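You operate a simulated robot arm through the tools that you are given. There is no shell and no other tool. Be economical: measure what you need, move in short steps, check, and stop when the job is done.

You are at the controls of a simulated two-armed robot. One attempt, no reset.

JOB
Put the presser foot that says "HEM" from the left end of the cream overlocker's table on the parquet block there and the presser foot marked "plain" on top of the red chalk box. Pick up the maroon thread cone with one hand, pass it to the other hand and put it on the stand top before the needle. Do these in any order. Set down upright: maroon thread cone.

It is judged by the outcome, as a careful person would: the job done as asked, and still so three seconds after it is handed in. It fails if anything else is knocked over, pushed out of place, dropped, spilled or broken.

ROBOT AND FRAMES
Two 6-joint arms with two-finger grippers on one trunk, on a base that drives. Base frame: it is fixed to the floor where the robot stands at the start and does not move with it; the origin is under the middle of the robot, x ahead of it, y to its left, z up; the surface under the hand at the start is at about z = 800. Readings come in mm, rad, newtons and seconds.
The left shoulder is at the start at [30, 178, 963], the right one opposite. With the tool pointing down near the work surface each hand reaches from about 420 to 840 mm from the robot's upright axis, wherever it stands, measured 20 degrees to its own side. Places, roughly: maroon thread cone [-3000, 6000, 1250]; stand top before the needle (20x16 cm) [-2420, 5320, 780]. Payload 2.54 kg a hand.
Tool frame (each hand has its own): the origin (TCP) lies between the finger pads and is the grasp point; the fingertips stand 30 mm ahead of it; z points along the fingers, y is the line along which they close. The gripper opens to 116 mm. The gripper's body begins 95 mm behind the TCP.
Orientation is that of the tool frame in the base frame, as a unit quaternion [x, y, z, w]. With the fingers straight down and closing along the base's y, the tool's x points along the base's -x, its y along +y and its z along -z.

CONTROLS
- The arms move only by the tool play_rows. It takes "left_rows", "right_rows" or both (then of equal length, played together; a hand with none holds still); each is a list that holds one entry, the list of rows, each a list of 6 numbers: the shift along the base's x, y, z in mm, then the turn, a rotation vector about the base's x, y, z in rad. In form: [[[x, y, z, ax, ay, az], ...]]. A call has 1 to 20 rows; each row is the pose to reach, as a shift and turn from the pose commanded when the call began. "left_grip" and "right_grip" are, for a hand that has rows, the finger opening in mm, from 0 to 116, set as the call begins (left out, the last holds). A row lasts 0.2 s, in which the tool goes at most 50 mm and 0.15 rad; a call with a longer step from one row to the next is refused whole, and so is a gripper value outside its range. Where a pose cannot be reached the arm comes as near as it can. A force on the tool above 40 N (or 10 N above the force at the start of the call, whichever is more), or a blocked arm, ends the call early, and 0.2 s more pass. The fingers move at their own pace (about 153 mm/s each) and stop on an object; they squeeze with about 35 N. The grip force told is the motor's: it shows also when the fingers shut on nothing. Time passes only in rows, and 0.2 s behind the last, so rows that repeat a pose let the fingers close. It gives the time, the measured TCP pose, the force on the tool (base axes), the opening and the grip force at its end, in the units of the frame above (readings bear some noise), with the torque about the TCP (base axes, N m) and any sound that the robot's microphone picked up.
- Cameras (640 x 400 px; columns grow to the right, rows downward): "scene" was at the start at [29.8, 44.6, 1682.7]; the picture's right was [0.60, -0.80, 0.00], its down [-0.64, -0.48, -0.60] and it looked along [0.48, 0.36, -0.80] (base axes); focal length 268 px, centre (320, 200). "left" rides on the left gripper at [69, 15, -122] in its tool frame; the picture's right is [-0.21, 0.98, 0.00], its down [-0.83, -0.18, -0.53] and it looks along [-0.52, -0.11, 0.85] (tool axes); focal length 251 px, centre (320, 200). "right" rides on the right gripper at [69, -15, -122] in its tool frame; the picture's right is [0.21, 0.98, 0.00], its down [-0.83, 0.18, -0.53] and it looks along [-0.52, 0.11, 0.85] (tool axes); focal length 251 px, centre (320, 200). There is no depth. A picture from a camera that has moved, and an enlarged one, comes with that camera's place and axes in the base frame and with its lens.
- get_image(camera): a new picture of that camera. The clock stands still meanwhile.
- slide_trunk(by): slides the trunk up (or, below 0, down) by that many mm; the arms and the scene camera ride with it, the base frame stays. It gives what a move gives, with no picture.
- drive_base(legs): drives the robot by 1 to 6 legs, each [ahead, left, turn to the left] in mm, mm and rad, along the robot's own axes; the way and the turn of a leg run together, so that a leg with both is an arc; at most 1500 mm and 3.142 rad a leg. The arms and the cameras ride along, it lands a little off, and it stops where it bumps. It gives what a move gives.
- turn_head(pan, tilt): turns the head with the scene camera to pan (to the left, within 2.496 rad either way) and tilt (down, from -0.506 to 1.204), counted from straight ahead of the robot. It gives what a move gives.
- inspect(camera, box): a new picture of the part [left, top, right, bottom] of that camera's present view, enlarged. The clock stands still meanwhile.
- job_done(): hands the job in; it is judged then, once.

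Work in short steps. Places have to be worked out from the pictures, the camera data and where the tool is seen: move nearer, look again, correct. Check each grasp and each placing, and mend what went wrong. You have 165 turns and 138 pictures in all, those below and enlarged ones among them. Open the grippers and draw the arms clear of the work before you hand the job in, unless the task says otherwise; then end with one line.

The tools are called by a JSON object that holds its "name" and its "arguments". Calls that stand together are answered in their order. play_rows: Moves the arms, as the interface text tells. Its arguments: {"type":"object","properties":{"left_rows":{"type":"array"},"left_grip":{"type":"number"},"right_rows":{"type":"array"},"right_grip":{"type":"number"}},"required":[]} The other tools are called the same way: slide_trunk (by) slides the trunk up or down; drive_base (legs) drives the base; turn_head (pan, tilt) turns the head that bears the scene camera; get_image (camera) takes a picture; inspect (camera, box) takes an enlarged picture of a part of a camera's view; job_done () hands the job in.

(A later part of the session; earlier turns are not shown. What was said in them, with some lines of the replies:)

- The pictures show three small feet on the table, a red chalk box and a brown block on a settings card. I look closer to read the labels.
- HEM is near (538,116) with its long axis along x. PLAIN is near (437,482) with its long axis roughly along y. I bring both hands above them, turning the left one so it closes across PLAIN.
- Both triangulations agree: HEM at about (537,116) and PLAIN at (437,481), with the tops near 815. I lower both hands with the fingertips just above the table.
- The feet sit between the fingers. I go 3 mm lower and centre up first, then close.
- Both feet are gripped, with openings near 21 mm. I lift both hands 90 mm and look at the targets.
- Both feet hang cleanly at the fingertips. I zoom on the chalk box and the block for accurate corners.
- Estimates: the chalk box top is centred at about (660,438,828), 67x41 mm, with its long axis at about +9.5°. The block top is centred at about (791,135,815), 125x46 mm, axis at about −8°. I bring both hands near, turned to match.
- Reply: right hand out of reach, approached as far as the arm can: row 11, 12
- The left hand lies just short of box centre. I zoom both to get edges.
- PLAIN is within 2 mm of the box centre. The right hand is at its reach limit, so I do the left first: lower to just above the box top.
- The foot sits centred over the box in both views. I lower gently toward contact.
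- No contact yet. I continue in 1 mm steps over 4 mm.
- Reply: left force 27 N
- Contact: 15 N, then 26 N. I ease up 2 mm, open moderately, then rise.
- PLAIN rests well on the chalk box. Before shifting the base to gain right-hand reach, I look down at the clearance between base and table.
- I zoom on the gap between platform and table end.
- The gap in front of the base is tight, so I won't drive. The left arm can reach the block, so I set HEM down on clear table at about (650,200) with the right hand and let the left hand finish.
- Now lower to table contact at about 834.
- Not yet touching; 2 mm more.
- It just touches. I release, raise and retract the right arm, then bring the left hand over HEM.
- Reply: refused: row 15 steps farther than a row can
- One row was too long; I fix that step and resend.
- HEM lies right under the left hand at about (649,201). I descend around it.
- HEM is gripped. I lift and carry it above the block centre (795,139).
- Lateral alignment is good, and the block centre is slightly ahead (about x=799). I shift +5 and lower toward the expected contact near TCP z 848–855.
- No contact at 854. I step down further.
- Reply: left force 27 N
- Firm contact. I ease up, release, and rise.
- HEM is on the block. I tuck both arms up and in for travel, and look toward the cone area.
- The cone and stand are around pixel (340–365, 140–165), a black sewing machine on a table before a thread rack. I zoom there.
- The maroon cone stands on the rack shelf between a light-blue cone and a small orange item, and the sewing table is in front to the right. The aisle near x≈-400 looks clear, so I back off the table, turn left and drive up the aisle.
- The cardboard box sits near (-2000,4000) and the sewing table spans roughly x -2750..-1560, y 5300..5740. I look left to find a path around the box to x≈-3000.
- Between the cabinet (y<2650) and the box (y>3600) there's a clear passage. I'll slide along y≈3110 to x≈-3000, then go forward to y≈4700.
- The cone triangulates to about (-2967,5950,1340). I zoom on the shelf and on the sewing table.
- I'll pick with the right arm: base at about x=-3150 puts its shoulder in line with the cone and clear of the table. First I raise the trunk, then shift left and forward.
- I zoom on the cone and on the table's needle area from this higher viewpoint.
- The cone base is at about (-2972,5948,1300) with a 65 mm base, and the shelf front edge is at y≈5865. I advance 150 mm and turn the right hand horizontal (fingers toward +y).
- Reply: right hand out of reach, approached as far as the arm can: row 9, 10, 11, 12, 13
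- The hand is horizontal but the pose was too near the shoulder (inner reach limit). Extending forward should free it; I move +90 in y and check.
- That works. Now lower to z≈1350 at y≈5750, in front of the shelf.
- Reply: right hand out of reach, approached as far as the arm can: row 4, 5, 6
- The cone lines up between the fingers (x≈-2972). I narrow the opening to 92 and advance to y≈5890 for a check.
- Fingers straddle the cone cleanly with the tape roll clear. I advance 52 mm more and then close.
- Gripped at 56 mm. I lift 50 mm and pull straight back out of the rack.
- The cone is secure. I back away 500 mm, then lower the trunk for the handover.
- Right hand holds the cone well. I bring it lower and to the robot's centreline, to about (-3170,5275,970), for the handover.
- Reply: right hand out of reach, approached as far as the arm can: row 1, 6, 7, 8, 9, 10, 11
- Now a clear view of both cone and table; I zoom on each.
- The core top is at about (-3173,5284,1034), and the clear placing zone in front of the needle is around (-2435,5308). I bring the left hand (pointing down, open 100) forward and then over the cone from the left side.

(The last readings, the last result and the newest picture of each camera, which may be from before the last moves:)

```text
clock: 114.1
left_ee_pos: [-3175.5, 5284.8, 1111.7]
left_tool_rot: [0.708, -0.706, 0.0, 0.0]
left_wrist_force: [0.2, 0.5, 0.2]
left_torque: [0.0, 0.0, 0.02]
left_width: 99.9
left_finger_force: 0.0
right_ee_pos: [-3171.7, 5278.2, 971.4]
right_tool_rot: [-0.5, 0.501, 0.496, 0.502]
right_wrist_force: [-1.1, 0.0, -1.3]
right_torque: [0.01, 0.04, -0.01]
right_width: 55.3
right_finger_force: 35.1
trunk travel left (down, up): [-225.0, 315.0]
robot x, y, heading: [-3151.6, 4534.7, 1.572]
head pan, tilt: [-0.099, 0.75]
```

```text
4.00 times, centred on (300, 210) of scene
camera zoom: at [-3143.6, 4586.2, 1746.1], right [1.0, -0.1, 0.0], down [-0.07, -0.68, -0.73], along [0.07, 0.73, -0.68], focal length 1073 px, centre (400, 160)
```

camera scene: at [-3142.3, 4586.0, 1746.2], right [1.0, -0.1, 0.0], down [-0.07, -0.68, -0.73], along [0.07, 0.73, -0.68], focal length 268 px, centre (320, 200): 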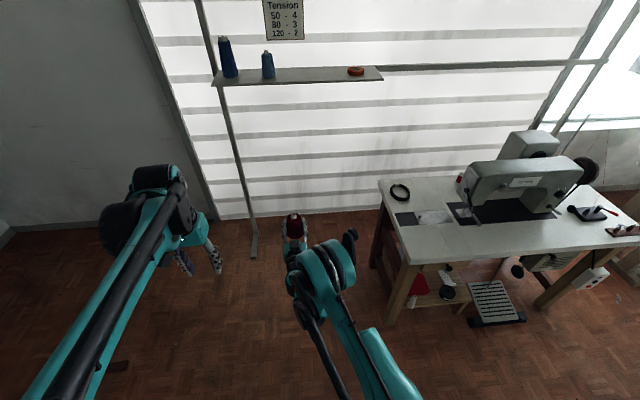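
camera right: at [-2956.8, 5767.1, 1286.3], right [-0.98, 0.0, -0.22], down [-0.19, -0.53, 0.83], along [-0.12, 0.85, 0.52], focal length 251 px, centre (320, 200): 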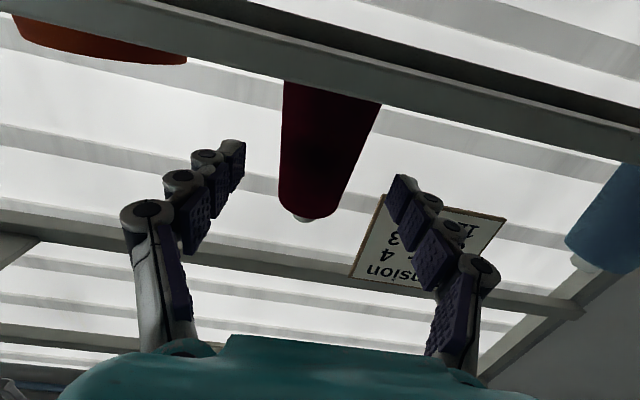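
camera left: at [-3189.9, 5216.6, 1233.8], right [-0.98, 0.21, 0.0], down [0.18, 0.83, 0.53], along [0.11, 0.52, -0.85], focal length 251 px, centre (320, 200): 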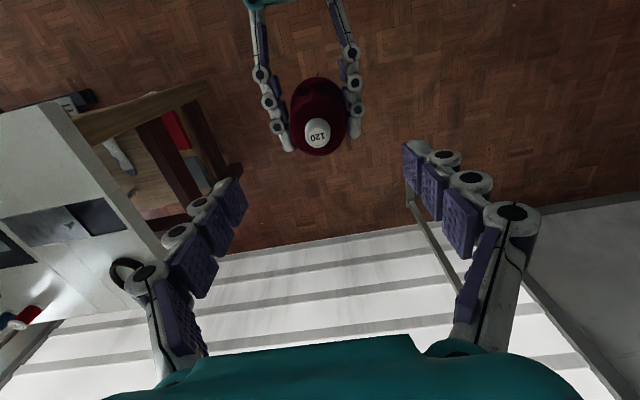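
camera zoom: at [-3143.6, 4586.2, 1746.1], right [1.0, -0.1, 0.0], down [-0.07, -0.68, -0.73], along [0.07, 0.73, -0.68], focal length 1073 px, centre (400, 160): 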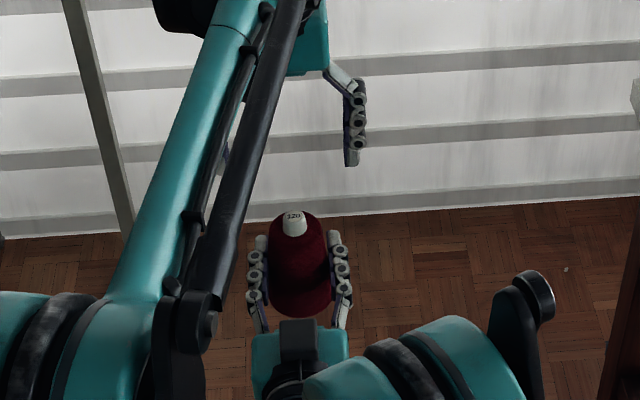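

The core axis is at about (-3176,5275). I shift 9 mm back and lower the left hand to z≈1024, with fingertips just above the right fingers.

{"name": "play_rows", "arguments": {"left_rows": [[[-1, -9, 0, 0, 0, 0], [-1, -9, -20, 0, 0, 0], [-1, -9, -40, 0, 0, 0], [-1, -9, -60, 0, 0, 0], [-1, -9, -75, 0, 0, 0], [-1, -9, -87, 0, 0, 0], [-1, -9, -87, 0, 0, 0]]]}}

{"name": "get_image", "arguments": {"camera": "left"}}

{"name": "inspect", "arguments": {"camera": "scene", "box": [220, 160, 380, 260]}}

```text
clock: 115.7
left_ee_pos: [-3173.5, 5275.5, 1023.8]
left_tool_rot: [0.708, -0.707, 0.0, 0.0]
left_wrist_force: [-0.2, -0.5, 0.3]
left_torque: [-0.02, 0.03, -0.01]
left_width: 100.1
left_finger_force: 0.0
right_ee_pos: [-3172.1, 5277.8, 971.2]
right_tool_rot: [-0.499, 0.502, 0.497, 0.502]
right_wrist_force: [0.3, 0.1, -1.7]
right_torque: [0.02, -0.01, -0.02]
right_width: 55.4
right_finger_force: 35.4
trunk travel left (down, up): [-225.0, 315.0]
robot x, y, heading: [-3156.5, 4533.4, 1.574]
head pan, tilt: [-0.099, 0.75]
```

```text
79 pictures are left
camera left: at [-3189.1, 5206.5, 1146.5], right [-0.98, 0.21, 0.0], down [0.18, 0.83, 0.53], along [0.11, 0.52, -0.85], focal length 251 px, centre (320, 200)
```

left: 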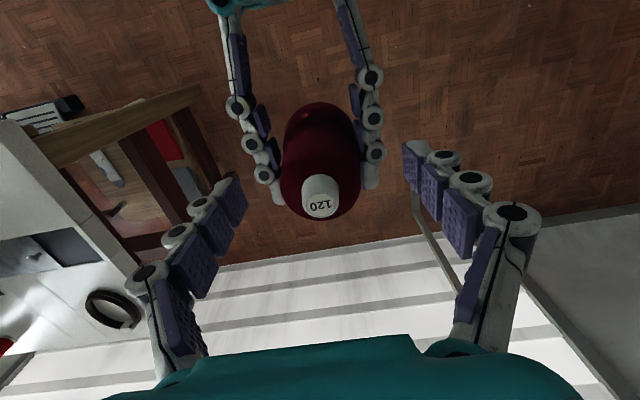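

```text
4.00 times, centred on (300, 210) of scene
camera zoom: at [-3142.7, 4586.0, 1746.2], right [1.0, -0.1, 0.0], down [-0.07, -0.68, -0.73], along [0.07, 0.73, -0.68], focal length 1073 px, centre (400, 160)
```

zoom: 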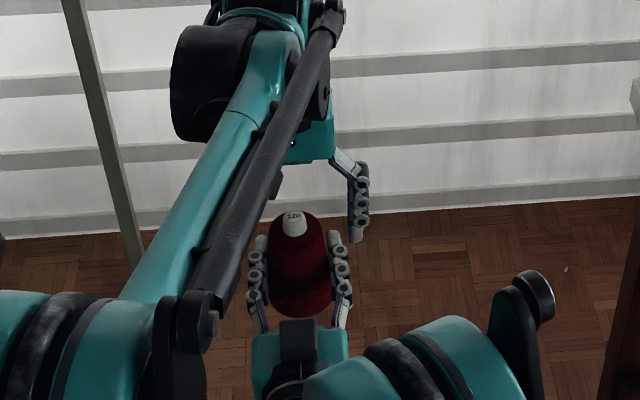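

The core sits in line with the left TCP. I lower 5 mm and close the left hand on the upper body while the right still holds.

{"name": "play_rows", "arguments": {"left_rows": [[[-1, -2, -3, 0, 0, 0], [-1, -3, -5, 0, 0, 0], [-1, -3, -5, 0, 0, 0]]]}}

{"name": "play_rows", "arguments": {"left_rows": [[[0, 0, 0, 0, 0, 0], [0, 0, 0, 0, 0, 0], [0, 0, 0, 0, 0, 0], [0, 0, 0, 0, 0, 0]]], "left_grip": 0}}

{"name": "get_image", "arguments": {"camera": "left"}}

```text
clock: 116.5
left_ee_pos: [-3174.7, 5271.7, 1019.5]
left_tool_rot: [0.707, -0.707, 0.001, 0.0]
left_wrist_force: [0.2, -0.2, 0.2]
left_torque: [-0.01, 0.0, 0.0]
left_width: 100.0
left_finger_force: 0.0
right_ee_pos: [-3171.6, 5276.9, 971.5]
right_tool_rot: [-0.5, 0.501, 0.497, 0.502]
right_wrist_force: [-0.3, 0.0, -1.1]
right_torque: [0.0, 0.04, 0.0]
right_width: 55.1
right_finger_force: 35.3
trunk travel left (down, up): [-225.0, 315.0]
robot x, y, heading: [-3155.1, 4532.0, 1.573]
head pan, tilt: [-0.099, 0.75]
```

```text
clock: 117.5
left_ee_pos: [-3172.7, 5272.1, 1020.3]
left_tool_rot: [0.709, -0.705, 0.0, -0.001]
left_wrist_force: [10.6, 1.7, 21.0]
left_torque: [0.27, -0.46, -0.1]
left_width: 51.3
left_finger_force: 35.3
right_ee_pos: [-3172.9, 5277.3, 970.2]
right_tool_rot: [-0.501, 0.501, 0.498, 0.501]
right_wrist_force: [-9.6, -0.1, -21.9]
right_torque: [-0.07, -0.02, 0.06]
right_width: 55.7
right_finger_force: 35.3
trunk travel left (down, up): [-225.0, 315.0]
robot x, y, heading: [-3152.1, 4534.1, 1.577]
head pan, tilt: [-0.099, 0.75]
```

```text
77 pictures are left
camera left: at [-3189.2, 5203.5, 1141.9], right [-0.98, 0.21, 0.0], down [0.18, 0.83, 0.53], along [0.11, 0.52, -0.85], focal length 251 px, centre (320, 200)
```

left: 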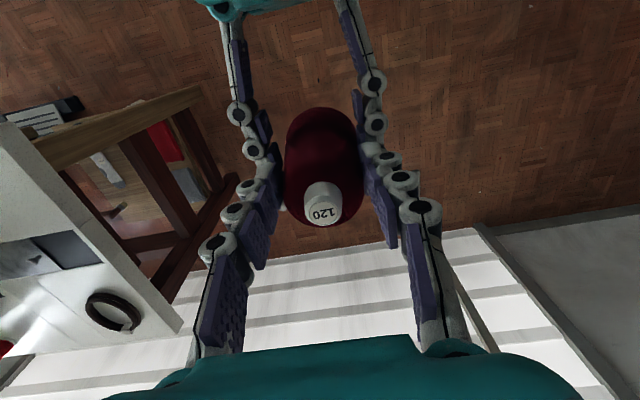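

The left hand holds at 51 mm. I open the right hand wide and check that the cone stays.

{"name": "play_rows", "arguments": {"right_rows": [[[0, 0, 0, 0, 0, 0], [0, 0, 0, 0, 0, 0], [0, 0, 0, 0, 0, 0]]], "right_grip": 110}}

{"name": "get_image", "arguments": {"camera": "left"}}

{"name": "inspect", "arguments": {"camera": "scene", "box": [220, 160, 380, 260]}}

```text
clock: 118.3
left_ee_pos: [-3174.9, 5273.0, 1019.1]
left_tool_rot: [0.708, -0.706, -0.001, 0.0]
left_wrist_force: [-0.7, -0.8, -0.6]
left_torque: [0.0, -0.01, -0.01]
left_width: 51.4
left_finger_force: 35.2
right_ee_pos: [-3172.8, 5278.1, 971.0]
right_tool_rot: [-0.5, 0.501, 0.497, 0.502]
right_wrist_force: [-0.6, -0.3, 0.6]
right_torque: [0.01, -0.01, 0.0]
right_width: 110.0
right_finger_force: 0.0
trunk travel left (down, up): [-225.0, 315.0]
robot x, y, heading: [-3148.5, 4532.1, 1.573]
head pan, tilt: [-0.099, 0.75]
```

```text
76 pictures are left
camera left: at [-3189.9, 5203.6, 1141.4], right [-0.98, 0.21, 0.0], down [0.18, 0.83, 0.53], along [0.11, 0.52, -0.85], focal length 251 px, centre (320, 200)
```

left: 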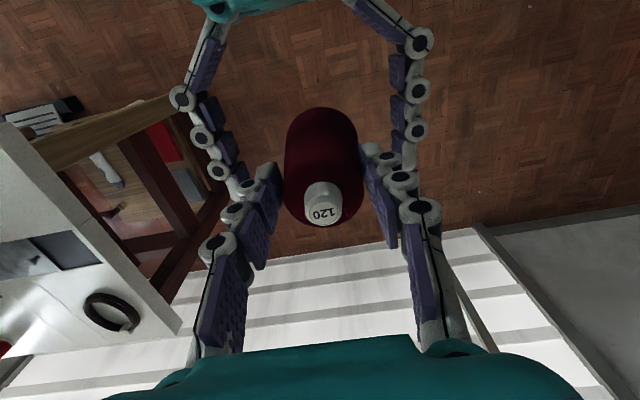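

```text
4.00 times, centred on (300, 210) of scene
camera zoom: at [-3142.7, 4586.2, 1746.1], right [1.0, -0.1, 0.0], down [-0.07, -0.68, -0.73], along [0.07, 0.73, -0.68], focal length 1073 px, centre (400, 160)
```

zoom: 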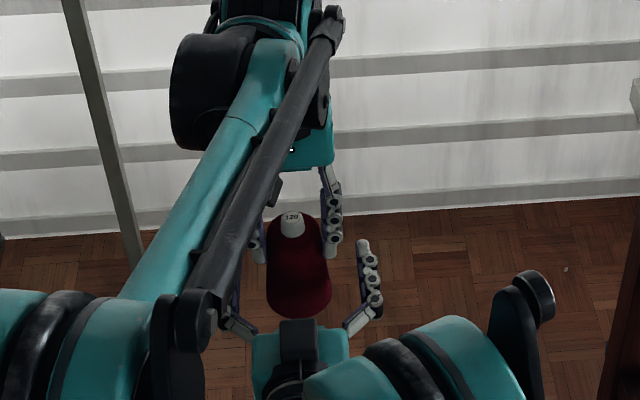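

The cone stays in the left hand. I lower the right hand out from around it, then move it right.

{"name": "play_rows", "arguments": {"right_rows": [[[0, 0, -25, 0, 0, 0], [0, 0, -50, 0, 0, 0], [0, 0, -80, 0, 0, 0], [0, 0, -110, 0, 0, 0], [0, 0, -140, 0, 0, 0], [30, 0, -150, 0, 0, 0], [70, 0, -150, 0, 0, 0], [110, 0, -150, 0, 0, 0], [150, 0, -150, 0, 0, 0], [190, 0, -150, 0, 0, 0]]]}}

{"name": "get_image", "arguments": {"camera": "scene"}}

```text
clock: 120.5
left_ee_pos: [-3174.0, 5272.4, 1018.5]
left_tool_rot: [0.708, -0.706, -0.001, 0.001]
left_wrist_force: [0.0, -0.1, 0.7]
left_torque: [-0.01, 0.06, -0.02]
left_width: 51.5
left_finger_force: 34.8
right_ee_pos: [-2982.2, 5334.2, 897.1]
right_tool_rot: [-0.501, 0.502, 0.496, 0.501]
right_wrist_force: [0.4, -0.3, -1.0]
right_torque: [-0.02, 0.01, -0.02]
right_width: 110.0
right_finger_force: 0.1
right hand out of reach, approached as far as the arm can: row 1, 2, 3, 4, 5, 6, 7, 8, 9, 10
trunk travel left (down, up): [-225.0, 315.0]
robot x, y, heading: [-3149.3, 4534.1, 1.571]
head pan, tilt: [-0.099, 0.75]
```

```text
74 pictures are left
camera scene: at [-3140.9, 4586.3, 1746.1], right [1.0, -0.1, 0.0], down [-0.07, -0.68, -0.73], along [0.07, 0.73, -0.68], focal length 268 px, centre (320, 200)
```

scene: 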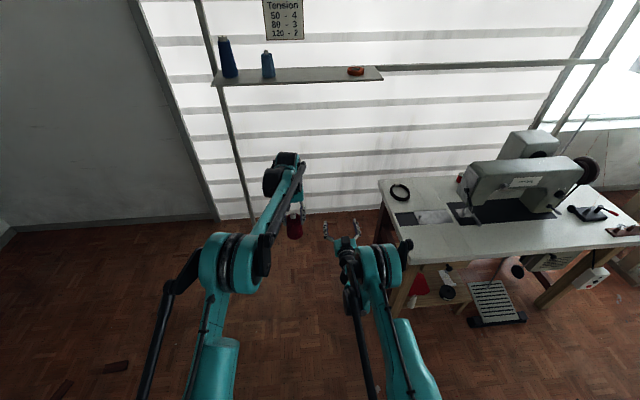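

Now I fold the right hand back to pointing down, tucked high, and then pull the left hand (with cone) in closer.

{"name": "play_rows", "arguments": {"right_rows": [[[10, -10, 30, -0.1, 0, 0], [20, -25, 60, -0.22, 0, 0], [30, -45, 90, -0.34, 0, 0], [40, -70, 120, -0.46, 0, 0], [50, -95, 150, -0.58, 0, 0], [60, -120, 180, -0.7, 0, 0], [65, -150, 205, -0.82, 0, 0], [65, -180, 230, -0.94, 0, 0], [65, -215, 250, -1.06, 0, 0], [65, -250, 270, -1.18, 0, 0], [65, -285, 285, -1.3, 0, 0], [65, -320, 300, -1.42, 0, 0], [65, -350, 300, -1.571, 0, 0], [65, -370, 300, -1.571, 0, 0], [65, -370, 300, -1.571, 0, 0]]], "left_rows": [[[0, 0, 0, 0, 0, 0], [0, 0, 0, 0, 0, 0], [0, 0, 0, 0, 0, 0], [0, 0, 0, 0, 0, 0], [0, 0, 10, 0, 0, 0], [0, 0, 20, 0, 0, 0], [0, 0, 30, 0, 0, 0], [-3, -15, 40, 0, 0, 0], [-7, -40, 50, 0, 0, 0], [-12, -65, 55, 0, 0, 0], [-18, -90, 60, 0, 0, 0], [-24, -115, 60, 0, 0, 0], [-30, -140, 60, 0, 0, 0], [-35, -175, 60, 0, 0, 0], [-35, -175, 60, 0, 0, 0]]], "right_grip": 50}}

{"name": "get_image", "arguments": {"camera": "scene"}}

```text
clock: 123.7
left_ee_pos: [-3209.2, 5099.8, 1077.0]
left_tool_rot: [0.707, -0.707, 0.0, 0.001]
left_wrist_force: [0.0, -0.3, -2.3]
left_torque: [-0.04, 0.0, 0.0]
left_width: 50.9
left_finger_force: 34.9
right_ee_pos: [-2954.1, 4967.2, 1197.3]
right_tool_rot: [-0.698, 0.703, -0.086, 0.11]
right_wrist_force: [0.4, 0.2, -0.6]
right_torque: [-0.08, 0.03, 0.0]
right_width: 49.6
right_finger_force: 0.1
right hand out of reach, approached as far as the arm can: row 1, 2, 3, 4, 5, 6, 7, 8, 9, 10, 11, 12, 13, 14, 15
trunk travel left (down, up): [-225.0, 315.0]
robot x, y, heading: [-3151.9, 4533.4, 1.573]
head pan, tilt: [-0.099, 0.75]
```

```text
73 pictures are left
camera scene: at [-3142.6, 4588.9, 1746.0], right [1.0, -0.1, 0.0], down [-0.07, -0.68, -0.73], along [0.07, 0.73, -0.68], focal length 268 px, centre (320, 200)
```

scene: 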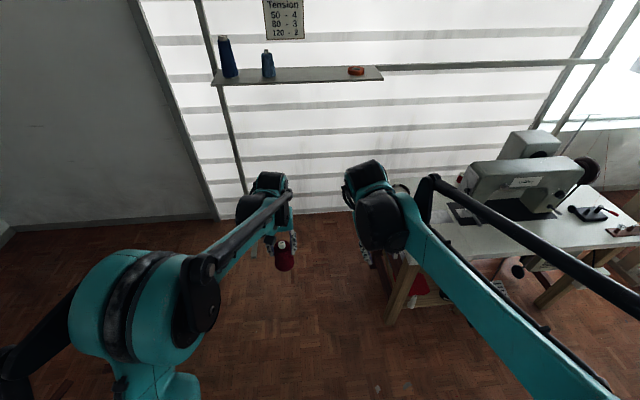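

Both arms are clear. I drive forward 185 mm, then right 770 mm, so the cone comes above the area in front of the needle (its bottom stays ~190 mm above the table).

{"name": "drive_base", "arguments": {"legs": [[180, 0, 0], [0, -400, 0]]}}

{"name": "turn_head", "arguments": {"pan": -0.3, "tilt": 0.8}}

{"name": "get_image", "arguments": {"camera": "scene"}}

```text
clock: 127.2
left_ee_pos: [-2813.9, 5279.2, 1078.3]
left_tool_rot: [0.709, -0.705, -0.001, 0.0]
left_wrist_force: [1.1, 0.1, -1.7]
left_torque: [-0.01, 0.01, 0.01]
left_width: 51.0
left_finger_force: 34.7
right_ee_pos: [-2559.8, 5148.4, 1197.4]
right_tool_rot: [-0.698, 0.702, -0.086, 0.111]
right_wrist_force: [-0.3, -0.2, -0.3]
right_torque: [0.02, 0.03, -0.02]
right_width: 50.0
right_finger_force: 0.0
trunk travel left (down, up): [-225.0, 315.0]
robot x, y, heading: [-2755.0, 4715.1, 1.574]
head pan, tilt: [-0.099, 0.75]
```

```text
clock: 128.0
left_ee_pos: [-2816.4, 5278.2, 1077.8]
left_tool_rot: [0.709, -0.706, 0.0, 0.0]
left_wrist_force: [0.2, 0.0, -2.3]
left_torque: [-0.05, -0.01, 0.0]
left_width: 51.0
left_finger_force: 34.9
right_ee_pos: [-2560.7, 5147.7, 1197.7]
right_tool_rot: [-0.699, 0.701, -0.086, 0.111]
right_wrist_force: [-0.1, 0.2, -0.7]
right_torque: [0.02, 0.01, 0.01]
right_width: 50.1
right_finger_force: 0.0
trunk travel left (down, up): [-225.0, 315.0]
robot x, y, heading: [-2754.8, 4713.7, 1.575]
head pan, tilt: [-0.3, 0.799]
```

```text
72 pictures are left
camera scene: at [-2731.9, 4762.3, 1742.2], right [0.96, -0.29, 0.0], down [-0.21, -0.69, -0.7], along [0.2, 0.67, -0.72], focal length 268 px, centre (320, 200)
```

scene: 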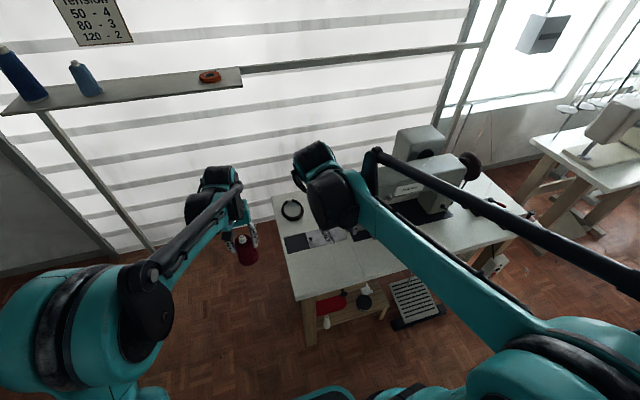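

The way is clear. I continue right 372 mm.

{"name": "drive_base", "arguments": {"legs": [[20, -372, 0]]}}

{"name": "turn_head", "arguments": {"pan": 0.0, "tilt": 0.9}}

{"name": "get_image", "arguments": {"camera": "scene"}}

{"name": "get_image", "arguments": {"camera": "left"}}

```text
clock: 130.3
left_ee_pos: [-2445.6, 5301.6, 1077.3]
left_tool_rot: [0.71, -0.704, -0.001, 0.001]
left_wrist_force: [0.4, -0.7, -1.7]
left_torque: [0.0, 0.06, 0.0]
left_width: 50.8
left_finger_force: 35.4
right_ee_pos: [-2188.6, 5170.1, 1198.6]
right_tool_rot: [-0.7, 0.7, -0.086, 0.111]
right_wrist_force: [0.1, -0.3, 0.4]
right_torque: [-0.03, 0.07, 0.01]
right_width: 50.1
right_finger_force: 0.1
trunk travel left (down, up): [-225.0, 315.0]
robot x, y, heading: [-2384.3, 4733.2, 1.578]
head pan, tilt: [-0.3, 0.799]
```

```text
clock: 131.2
left_ee_pos: [-2445.5, 5301.3, 1079.3]
left_tool_rot: [0.71, -0.704, 0.0, 0.001]
left_wrist_force: [0.4, -0.7, -1.2]
left_torque: [-0.03, -0.02, 0.03]
left_width: 50.6
left_finger_force: 35.0
right_ee_pos: [-2190.2, 5171.3, 1199.2]
right_tool_rot: [-0.7, 0.701, -0.086, 0.111]
right_wrist_force: [-0.4, -0.6, 0.3]
right_torque: [-0.02, 0.01, -0.03]
right_width: 49.8
right_finger_force: 0.0
trunk travel left (down, up): [-225.0, 315.0]
robot x, y, heading: [-2383.5, 4738.9, 1.576]
head pan, tilt: [0.0, 0.901]
```

```text
71 pictures are left
camera scene: at [-2383.8, 4782.8, 1734.2], right [1.0, 0.01, 0.0], down [0.01, -0.78, -0.62], along [0.0, 0.62, -0.78], focal length 268 px, centre (320, 200)
```

scene: 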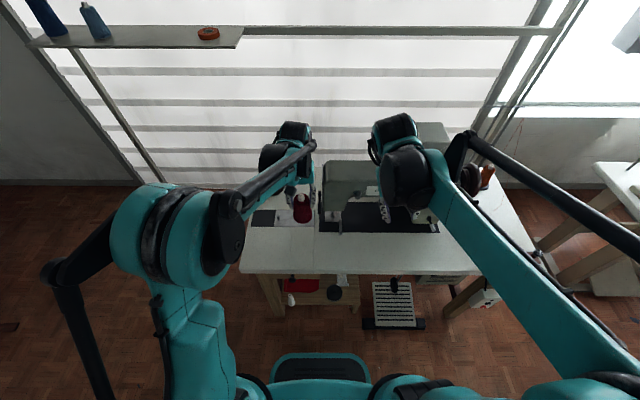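

```text
70 pictures are left
camera left: at [-2461.0, 5231.7, 1200.2], right [-0.98, 0.21, 0.0], down [0.17, 0.83, 0.53], along [0.11, 0.52, -0.85], focal length 251 px, centre (320, 200)
```

left: 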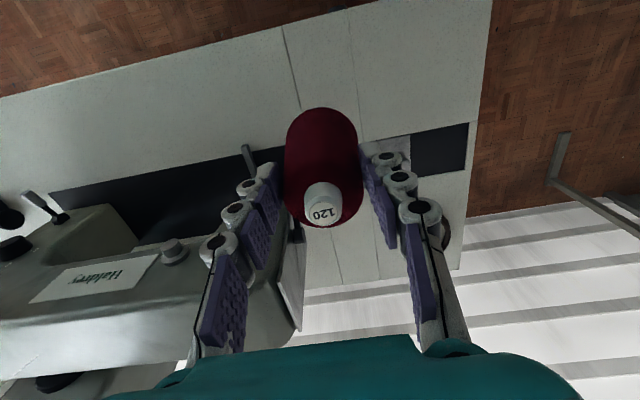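

The cone is above the zone. The machine head's front-left corner is about (-2397,5428), so I shift 20 mm left for margin and lower to z≈905.

{"name": "play_rows", "arguments": {"left_rows": [[[-10, -2, -10, 0, 0, 0], [-20, -3, -30, 0, 0, 0], [-20, -3, -55, 0, 0, 0], [-20, -3, -80, 0, 0, 0], [-20, -3, -100, 0, 0, 0], [-20, -3, -120, 0, 0, 0], [-20, -3, -120, 0, 0, 0]]]}}

{"name": "get_image", "arguments": {"camera": "left"}}

{"name": "inspect", "arguments": {"camera": "scene", "box": [220, 120, 400, 260]}}

```text
clock: 132.8
left_ee_pos: [-2464.4, 5297.7, 957.7]
left_tool_rot: [0.71, -0.704, -0.001, 0.0]
left_wrist_force: [0.9, 0.0, -1.1]
left_torque: [0.02, -0.01, -0.04]
left_width: 50.6
left_finger_force: 35.5
right_ee_pos: [-2190.0, 5170.0, 1198.2]
right_tool_rot: [-0.7, 0.701, -0.086, 0.111]
right_wrist_force: [0.1, -0.6, 0.4]
right_torque: [0.02, -0.02, 0.02]
right_width: 50.0
right_finger_force: 0.1
trunk travel left (down, up): [-225.0, 315.0]
robot x, y, heading: [-2384.8, 4736.9, 1.583]
head pan, tilt: [0.0, 0.901]
```

```text
69 pictures are left
camera left: at [-2480.6, 5228.2, 1080.1], right [-0.98, 0.21, 0.0], down [0.17, 0.83, 0.53], along [0.11, 0.52, -0.85], focal length 251 px, centre (320, 200)
```

left: 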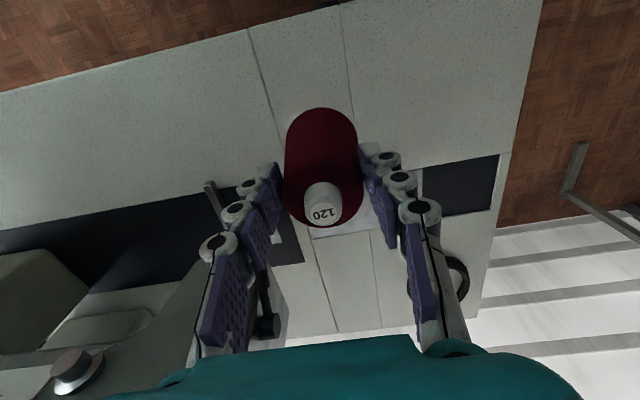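

```text
2.86 times, centred on (310, 190) of scene
camera zoom: at [-2383.6, 4782.2, 1734.3], right [1.0, 0.01, 0.0], down [0.01, -0.78, -0.62], along [-0.01, 0.62, -0.78], focal length 766 px, centre (349, 229)
```

zoom: 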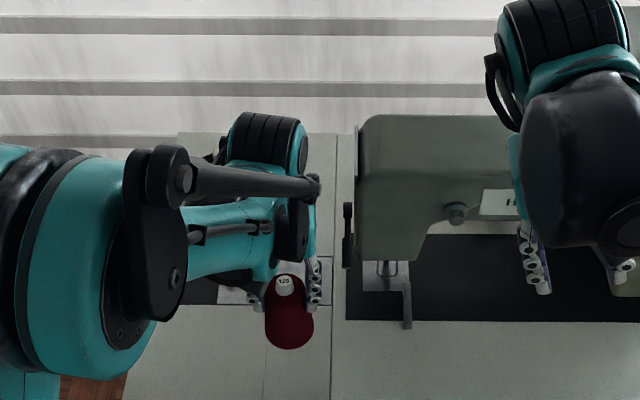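

The cone is clear of the lever and head. I move 22 mm back right to be better in front of the needle (x≈-2442), and lower to z≈893.

{"name": "play_rows", "arguments": {"left_rows": [[[11, 2, -10, 0, 0, 0], [22, 4, -25, 0, 0, 0], [22, 4, -40, 0, 0, 0], [22, 4, -52, 0, 0, 0], [22, 4, -60, 0, 0, 0], [22, 4, -65, 0, 0, 0], [22, 4, -65, 0, 0, 0]]]}}

{"name": "inspect", "arguments": {"camera": "scene", "box": [260, 160, 360, 240]}}

```text
clock: 134.3
left_ee_pos: [-2444.3, 5300.3, 893.3]
left_tool_rot: [0.71, -0.704, 0.0, 0.0]
left_wrist_force: [0.0, 0.6, -1.5]
left_torque: [0.03, 0.0, -0.01]
left_width: 50.6
left_finger_force: 35.4
right_ee_pos: [-2190.2, 5170.1, 1198.3]
right_tool_rot: [-0.7, 0.701, -0.086, 0.11]
right_wrist_force: [-0.4, -0.8, 0.8]
right_torque: [0.01, 0.01, 0.0]
right_width: 50.0
right_finger_force: 0.1
trunk travel left (down, up): [-225.0, 315.0]
robot x, y, heading: [-2384.4, 4737.5, 1.579]
head pan, tilt: [0.0, 0.901]
```

```text
5.00 times, centred on (310, 200) of scene
camera zoom: at [-2383.7, 4782.7, 1734.2], right [1.0, 0.01, 0.0], down [0.01, -0.78, -0.62], along [0.0, 0.62, -0.78], focal length 1341 px, centre (370, 200)
```

zoom: 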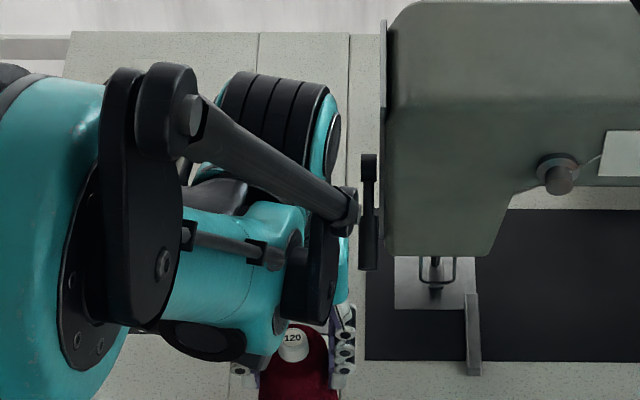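

Near the surface. I lower in small steps, watching the force.

{"name": "play_rows", "arguments": {"left_rows": [[[0, 0, -3, 0, 0, 0], [0, 0, -5, 0, 0, 0], [0, 0, -7, 0, 0, 0], [0, 0, -7, 0, 0, 0]]]}}

{"name": "play_rows", "arguments": {"left_rows": [[[0, 0, -1, 0, 0, 0], [0, 0, -2, 0, 0, 0], [0, 0, -3, 0, 0, 0], [0, 0, -3, 0, 0, 0]]]}}

```text
clock: 135.3
left_ee_pos: [-2443.1, 5301.6, 885.4]
left_tool_rot: [0.71, -0.704, 0.0, 0.0]
left_wrist_force: [0.2, 0.5, -1.2]
left_torque: [0.01, 0.0, 0.0]
left_width: 50.7
left_finger_force: 35.5
right_ee_pos: [-2189.6, 5171.9, 1199.0]
right_tool_rot: [-0.7, 0.7, -0.087, 0.111]
right_wrist_force: [0.3, -0.4, -0.5]
right_torque: [0.01, -0.01, -0.01]
right_width: 49.7
right_finger_force: 0.0
trunk travel left (down, up): [-225.0, 315.0]
robot x, y, heading: [-2384.7, 4735.3, 1.583]
head pan, tilt: [0.0, 0.901]
```

```text
clock: 136.3
left_ee_pos: [-2443.7, 5301.2, 885.1]
left_tool_rot: [0.711, -0.703, -0.001, -0.001]
left_wrist_force: [-0.5, 9.0, 34.5]
left_torque: [0.86, 0.13, -0.1]
left_width: 50.7
left_finger_force: 35.0
right_ee_pos: [-2188.1, 5168.5, 1198.9]
right_tool_rot: [-0.7, 0.7, -0.085, 0.111]
right_wrist_force: [-0.6, 0.4, -0.5]
right_torque: [-0.01, -0.02, 0.01]
right_width: 49.8
right_finger_force: 0.0
trunk travel left (down, up): [-225.0, 315.0]
robot x, y, heading: [-2383.4, 4738.5, 1.577]
head pan, tilt: [0.0, 0.901]
```

Contact. I ease up 2.5 mm and look before releasing.

{"name": "play_rows", "arguments": {"left_rows": [[[0, 0, 1.5, 0, 0, 0], [0, 0, 2.5, 0, 0, 0], [0, 0, 2.5, 0, 0, 0]]]}}

{"name": "inspect", "arguments": {"camera": "left", "box": [220, 80, 420, 260]}}

{"name": "get_image", "arguments": {"camera": "right"}}

```text
clock: 137.2
left_ee_pos: [-2444.0, 5300.2, 884.4]
left_tool_rot: [0.71, -0.704, 0.001, 0.001]
left_wrist_force: [0.3, -1.0, -1.6]
left_torque: [-0.02, -0.01, -0.01]
left_width: 50.2
left_finger_force: 34.6
right_ee_pos: [-2188.8, 5170.3, 1198.2]
right_tool_rot: [-0.7, 0.7, -0.085, 0.111]
right_wrist_force: [-0.6, -0.4, 0.2]
right_torque: [0.03, 0.02, 0.01]
right_width: 49.9
right_finger_force: 0.2
trunk travel left (down, up): [-225.0, 315.0]
robot x, y, heading: [-2383.2, 4735.7, 1.58]
head pan, tilt: [0.0, 0.901]
```

```text
2.22 times, centred on (320, 170) of left
camera zoom: at [-2458.8, 5232.0, 1007.5], right [-0.98, 0.21, 0.0], down [0.17, 0.83, 0.53], along [0.11, 0.52, -0.85], focal length 559 px, centre (320, 267)
```

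zoom: 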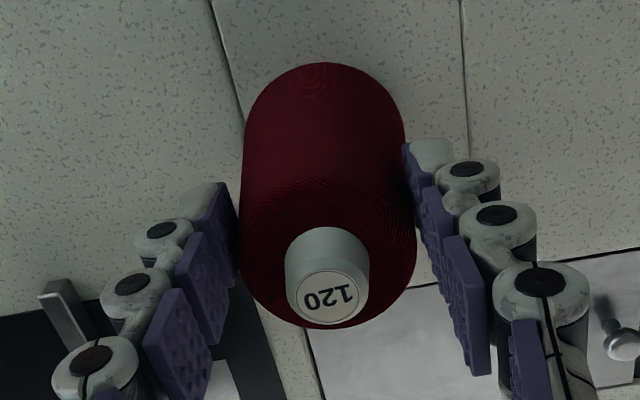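

```text
65 pictures are left
camera right: at [-2207.8, 5097.2, 1317.6], right [-0.94, -0.21, -0.28], down [-0.32, 0.81, 0.49], along [0.12, 0.55, -0.83], focal length 251 px, centre (320, 200)
```

right: 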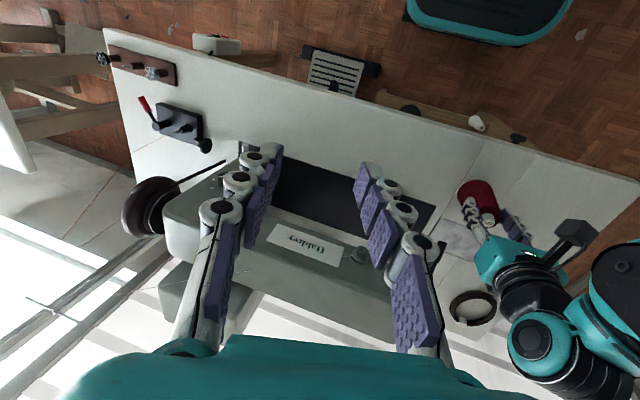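

The cone is upright in the grip. Force is now about zero, so I settle 1 mm down and release.

{"name": "play_rows", "arguments": {"left_rows": [[[0, 0, -1, 0, 0, 0], [0, 0, -1.2, 0, 0, 0]]]}}

{"name": "play_rows", "arguments": {"left_rows": [[[0, 0, 0, 0, 0, 0], [0, 0, 0, 0, 0, 0], [0, 0, 0, 0, 0, 0]]], "left_grip": 85}}

{"name": "inspect", "arguments": {"camera": "left", "box": [220, 80, 420, 260]}}

```text
clock: 137.8
left_ee_pos: [-2443.9, 5301.4, 884.7]
left_tool_rot: [0.71, -0.705, 0.0, -0.001]
left_wrist_force: [-0.2, -0.2, 5.6]
left_torque: [-0.06, -0.06, -0.05]
left_width: 50.5
left_finger_force: 35.2
right_ee_pos: [-2189.9, 5170.1, 1199.0]
right_tool_rot: [-0.699, 0.701, -0.086, 0.111]
right_wrist_force: [0.8, -0.9, 0.5]
right_torque: [-0.05, 0.0, 0.0]
right_width: 50.0
right_finger_force: 0.1
trunk travel left (down, up): [-225.0, 315.0]
robot x, y, heading: [-2384.5, 4738.9, 1.576]
head pan, tilt: [0.0, 0.901]
```

```text
clock: 138.6
left_ee_pos: [-2444.7, 5302.4, 883.6]
left_tool_rot: [0.71, -0.704, 0.0, 0.0]
left_wrist_force: [-0.7, -0.1, 0.6]
left_torque: [0.01, 0.02, -0.01]
left_width: 85.1
left_finger_force: 0.0
right_ee_pos: [-2189.5, 5170.2, 1197.4]
right_tool_rot: [-0.699, 0.701, -0.086, 0.111]
right_wrist_force: [0.4, -0.3, -0.3]
right_torque: [0.0, -0.01, -0.02]
right_width: 50.0
right_finger_force: 0.0
trunk travel left (down, up): [-225.0, 315.0]
robot x, y, heading: [-2383.6, 4740.0, 1.577]
head pan, tilt: [0.0, 0.901]
```

```text
2.22 times, centred on (320, 170) of left
camera zoom: at [-2458.8, 5232.5, 1006.6], right [-0.98, 0.21, 0.0], down [0.17, 0.83, 0.53], along [0.11, 0.52, -0.85], focal length 559 px, centre (320, 267)
```

zoom: 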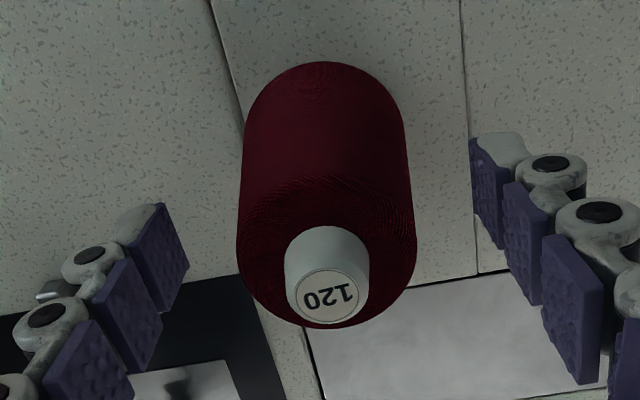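

Released and standing steady. I raise the left hand straight up and then back away.

{"name": "play_rows", "arguments": {"left_rows": [[[0, 0, 25, 0, 0, 0], [0, 0, 60, 0, 0, 0], [0, 0, 100, 0, 0, 0], [0, 0, 140, 0, 0, 0], [0, 0, 180, 0, 0, 0], [-20, -30, 210, 0, 0, 0], [-40, -60, 230, 0, 0, 0], [-60, -90, 240, 0, 0, 0], [-60, -90, 240, 0, 0, 0]]]}}

{"name": "drive_base", "arguments": {"legs": [[-80, 0, 0]]}}

{"name": "get_image", "arguments": {"camera": "scene"}}

{"name": "get_image", "arguments": {"camera": "left"}}

```text
clock: 140.6
left_ee_pos: [-2504.2, 5212.6, 1121.6]
left_tool_rot: [0.71, -0.704, 0.0, 0.0]
left_wrist_force: [-0.2, 0.4, 0.4]
left_torque: [-0.09, 0.01, 0.03]
left_width: 85.3
left_finger_force: 0.1
right_ee_pos: [-2189.9, 5171.9, 1197.5]
right_tool_rot: [-0.699, 0.701, -0.085, 0.111]
right_wrist_force: [0.4, 0.2, -0.7]
right_torque: [-0.04, 0.0, -0.02]
right_width: 50.1
right_finger_force: 0.1
trunk travel left (down, up): [-225.0, 315.0]
robot x, y, heading: [-2384.3, 4738.2, 1.584]
head pan, tilt: [0.0, 0.901]
```

```text
clock: 141.6
left_ee_pos: [-2504.5, 5130.6, 1122.4]
left_tool_rot: [0.71, -0.704, 0.0, -0.001]
left_wrist_force: [0.2, -0.4, 0.5]
left_torque: [0.06, -0.01, 0.01]
left_width: 84.9
left_finger_force: 0.0
right_ee_pos: [-2188.9, 5090.9, 1199.4]
right_tool_rot: [-0.7, 0.7, -0.086, 0.112]
right_wrist_force: [0.5, 0.0, 0.7]
right_torque: [0.06, 0.01, 0.01]
right_width: 50.0
right_finger_force: 0.1
trunk travel left (down, up): [-225.0, 315.0]
robot x, y, heading: [-2381.0, 4659.1, 1.583]
head pan, tilt: [0.0, 0.901]
```

```text
63 pictures are left
camera scene: at [-2383.0, 4700.9, 1734.3], right [1.0, 0.01, 0.0], down [0.01, -0.78, -0.62], along [-0.01, 0.62, -0.78], focal length 268 px, centre (320, 200)
```

scene: 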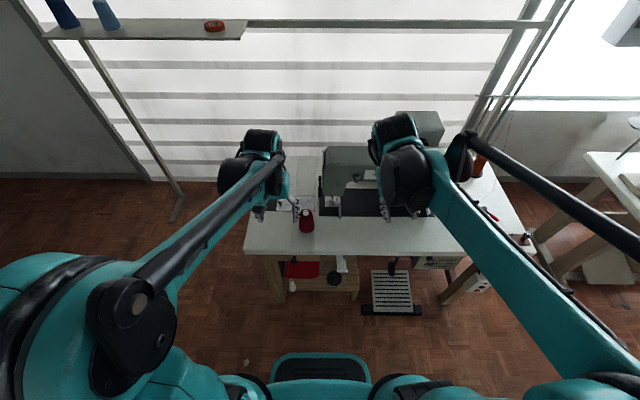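

```text
62 pictures are left
camera left: at [-2519.4, 5061.3, 1245.2], right [-0.98, 0.2, 0.0], down [0.17, 0.83, 0.53], along [0.11, 0.52, -0.84], focal length 251 px, centre (320, 200)
```

left: 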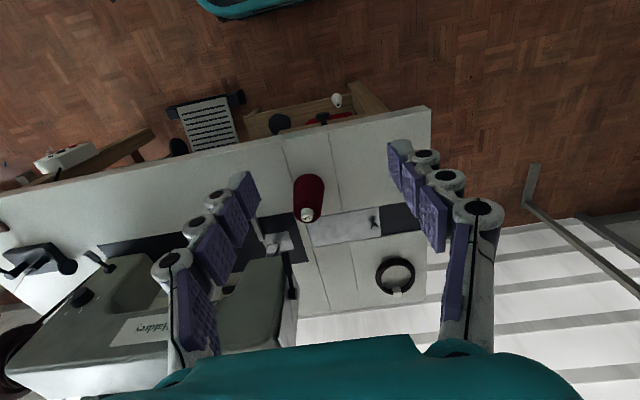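

The cone stands upright on the table top in front of the needle. Both feet were seen in place earlier, the grippers are open and the arms are clear, so I hand in.

{"name": "job_done", "arguments": {}}

```text
The job is handed in.
```

The job is handed in: HEM is on the parquet block, PLAIN is on the red chalk box, and the maroon cone was passed from the right hand to the left and stands upright before the needle.
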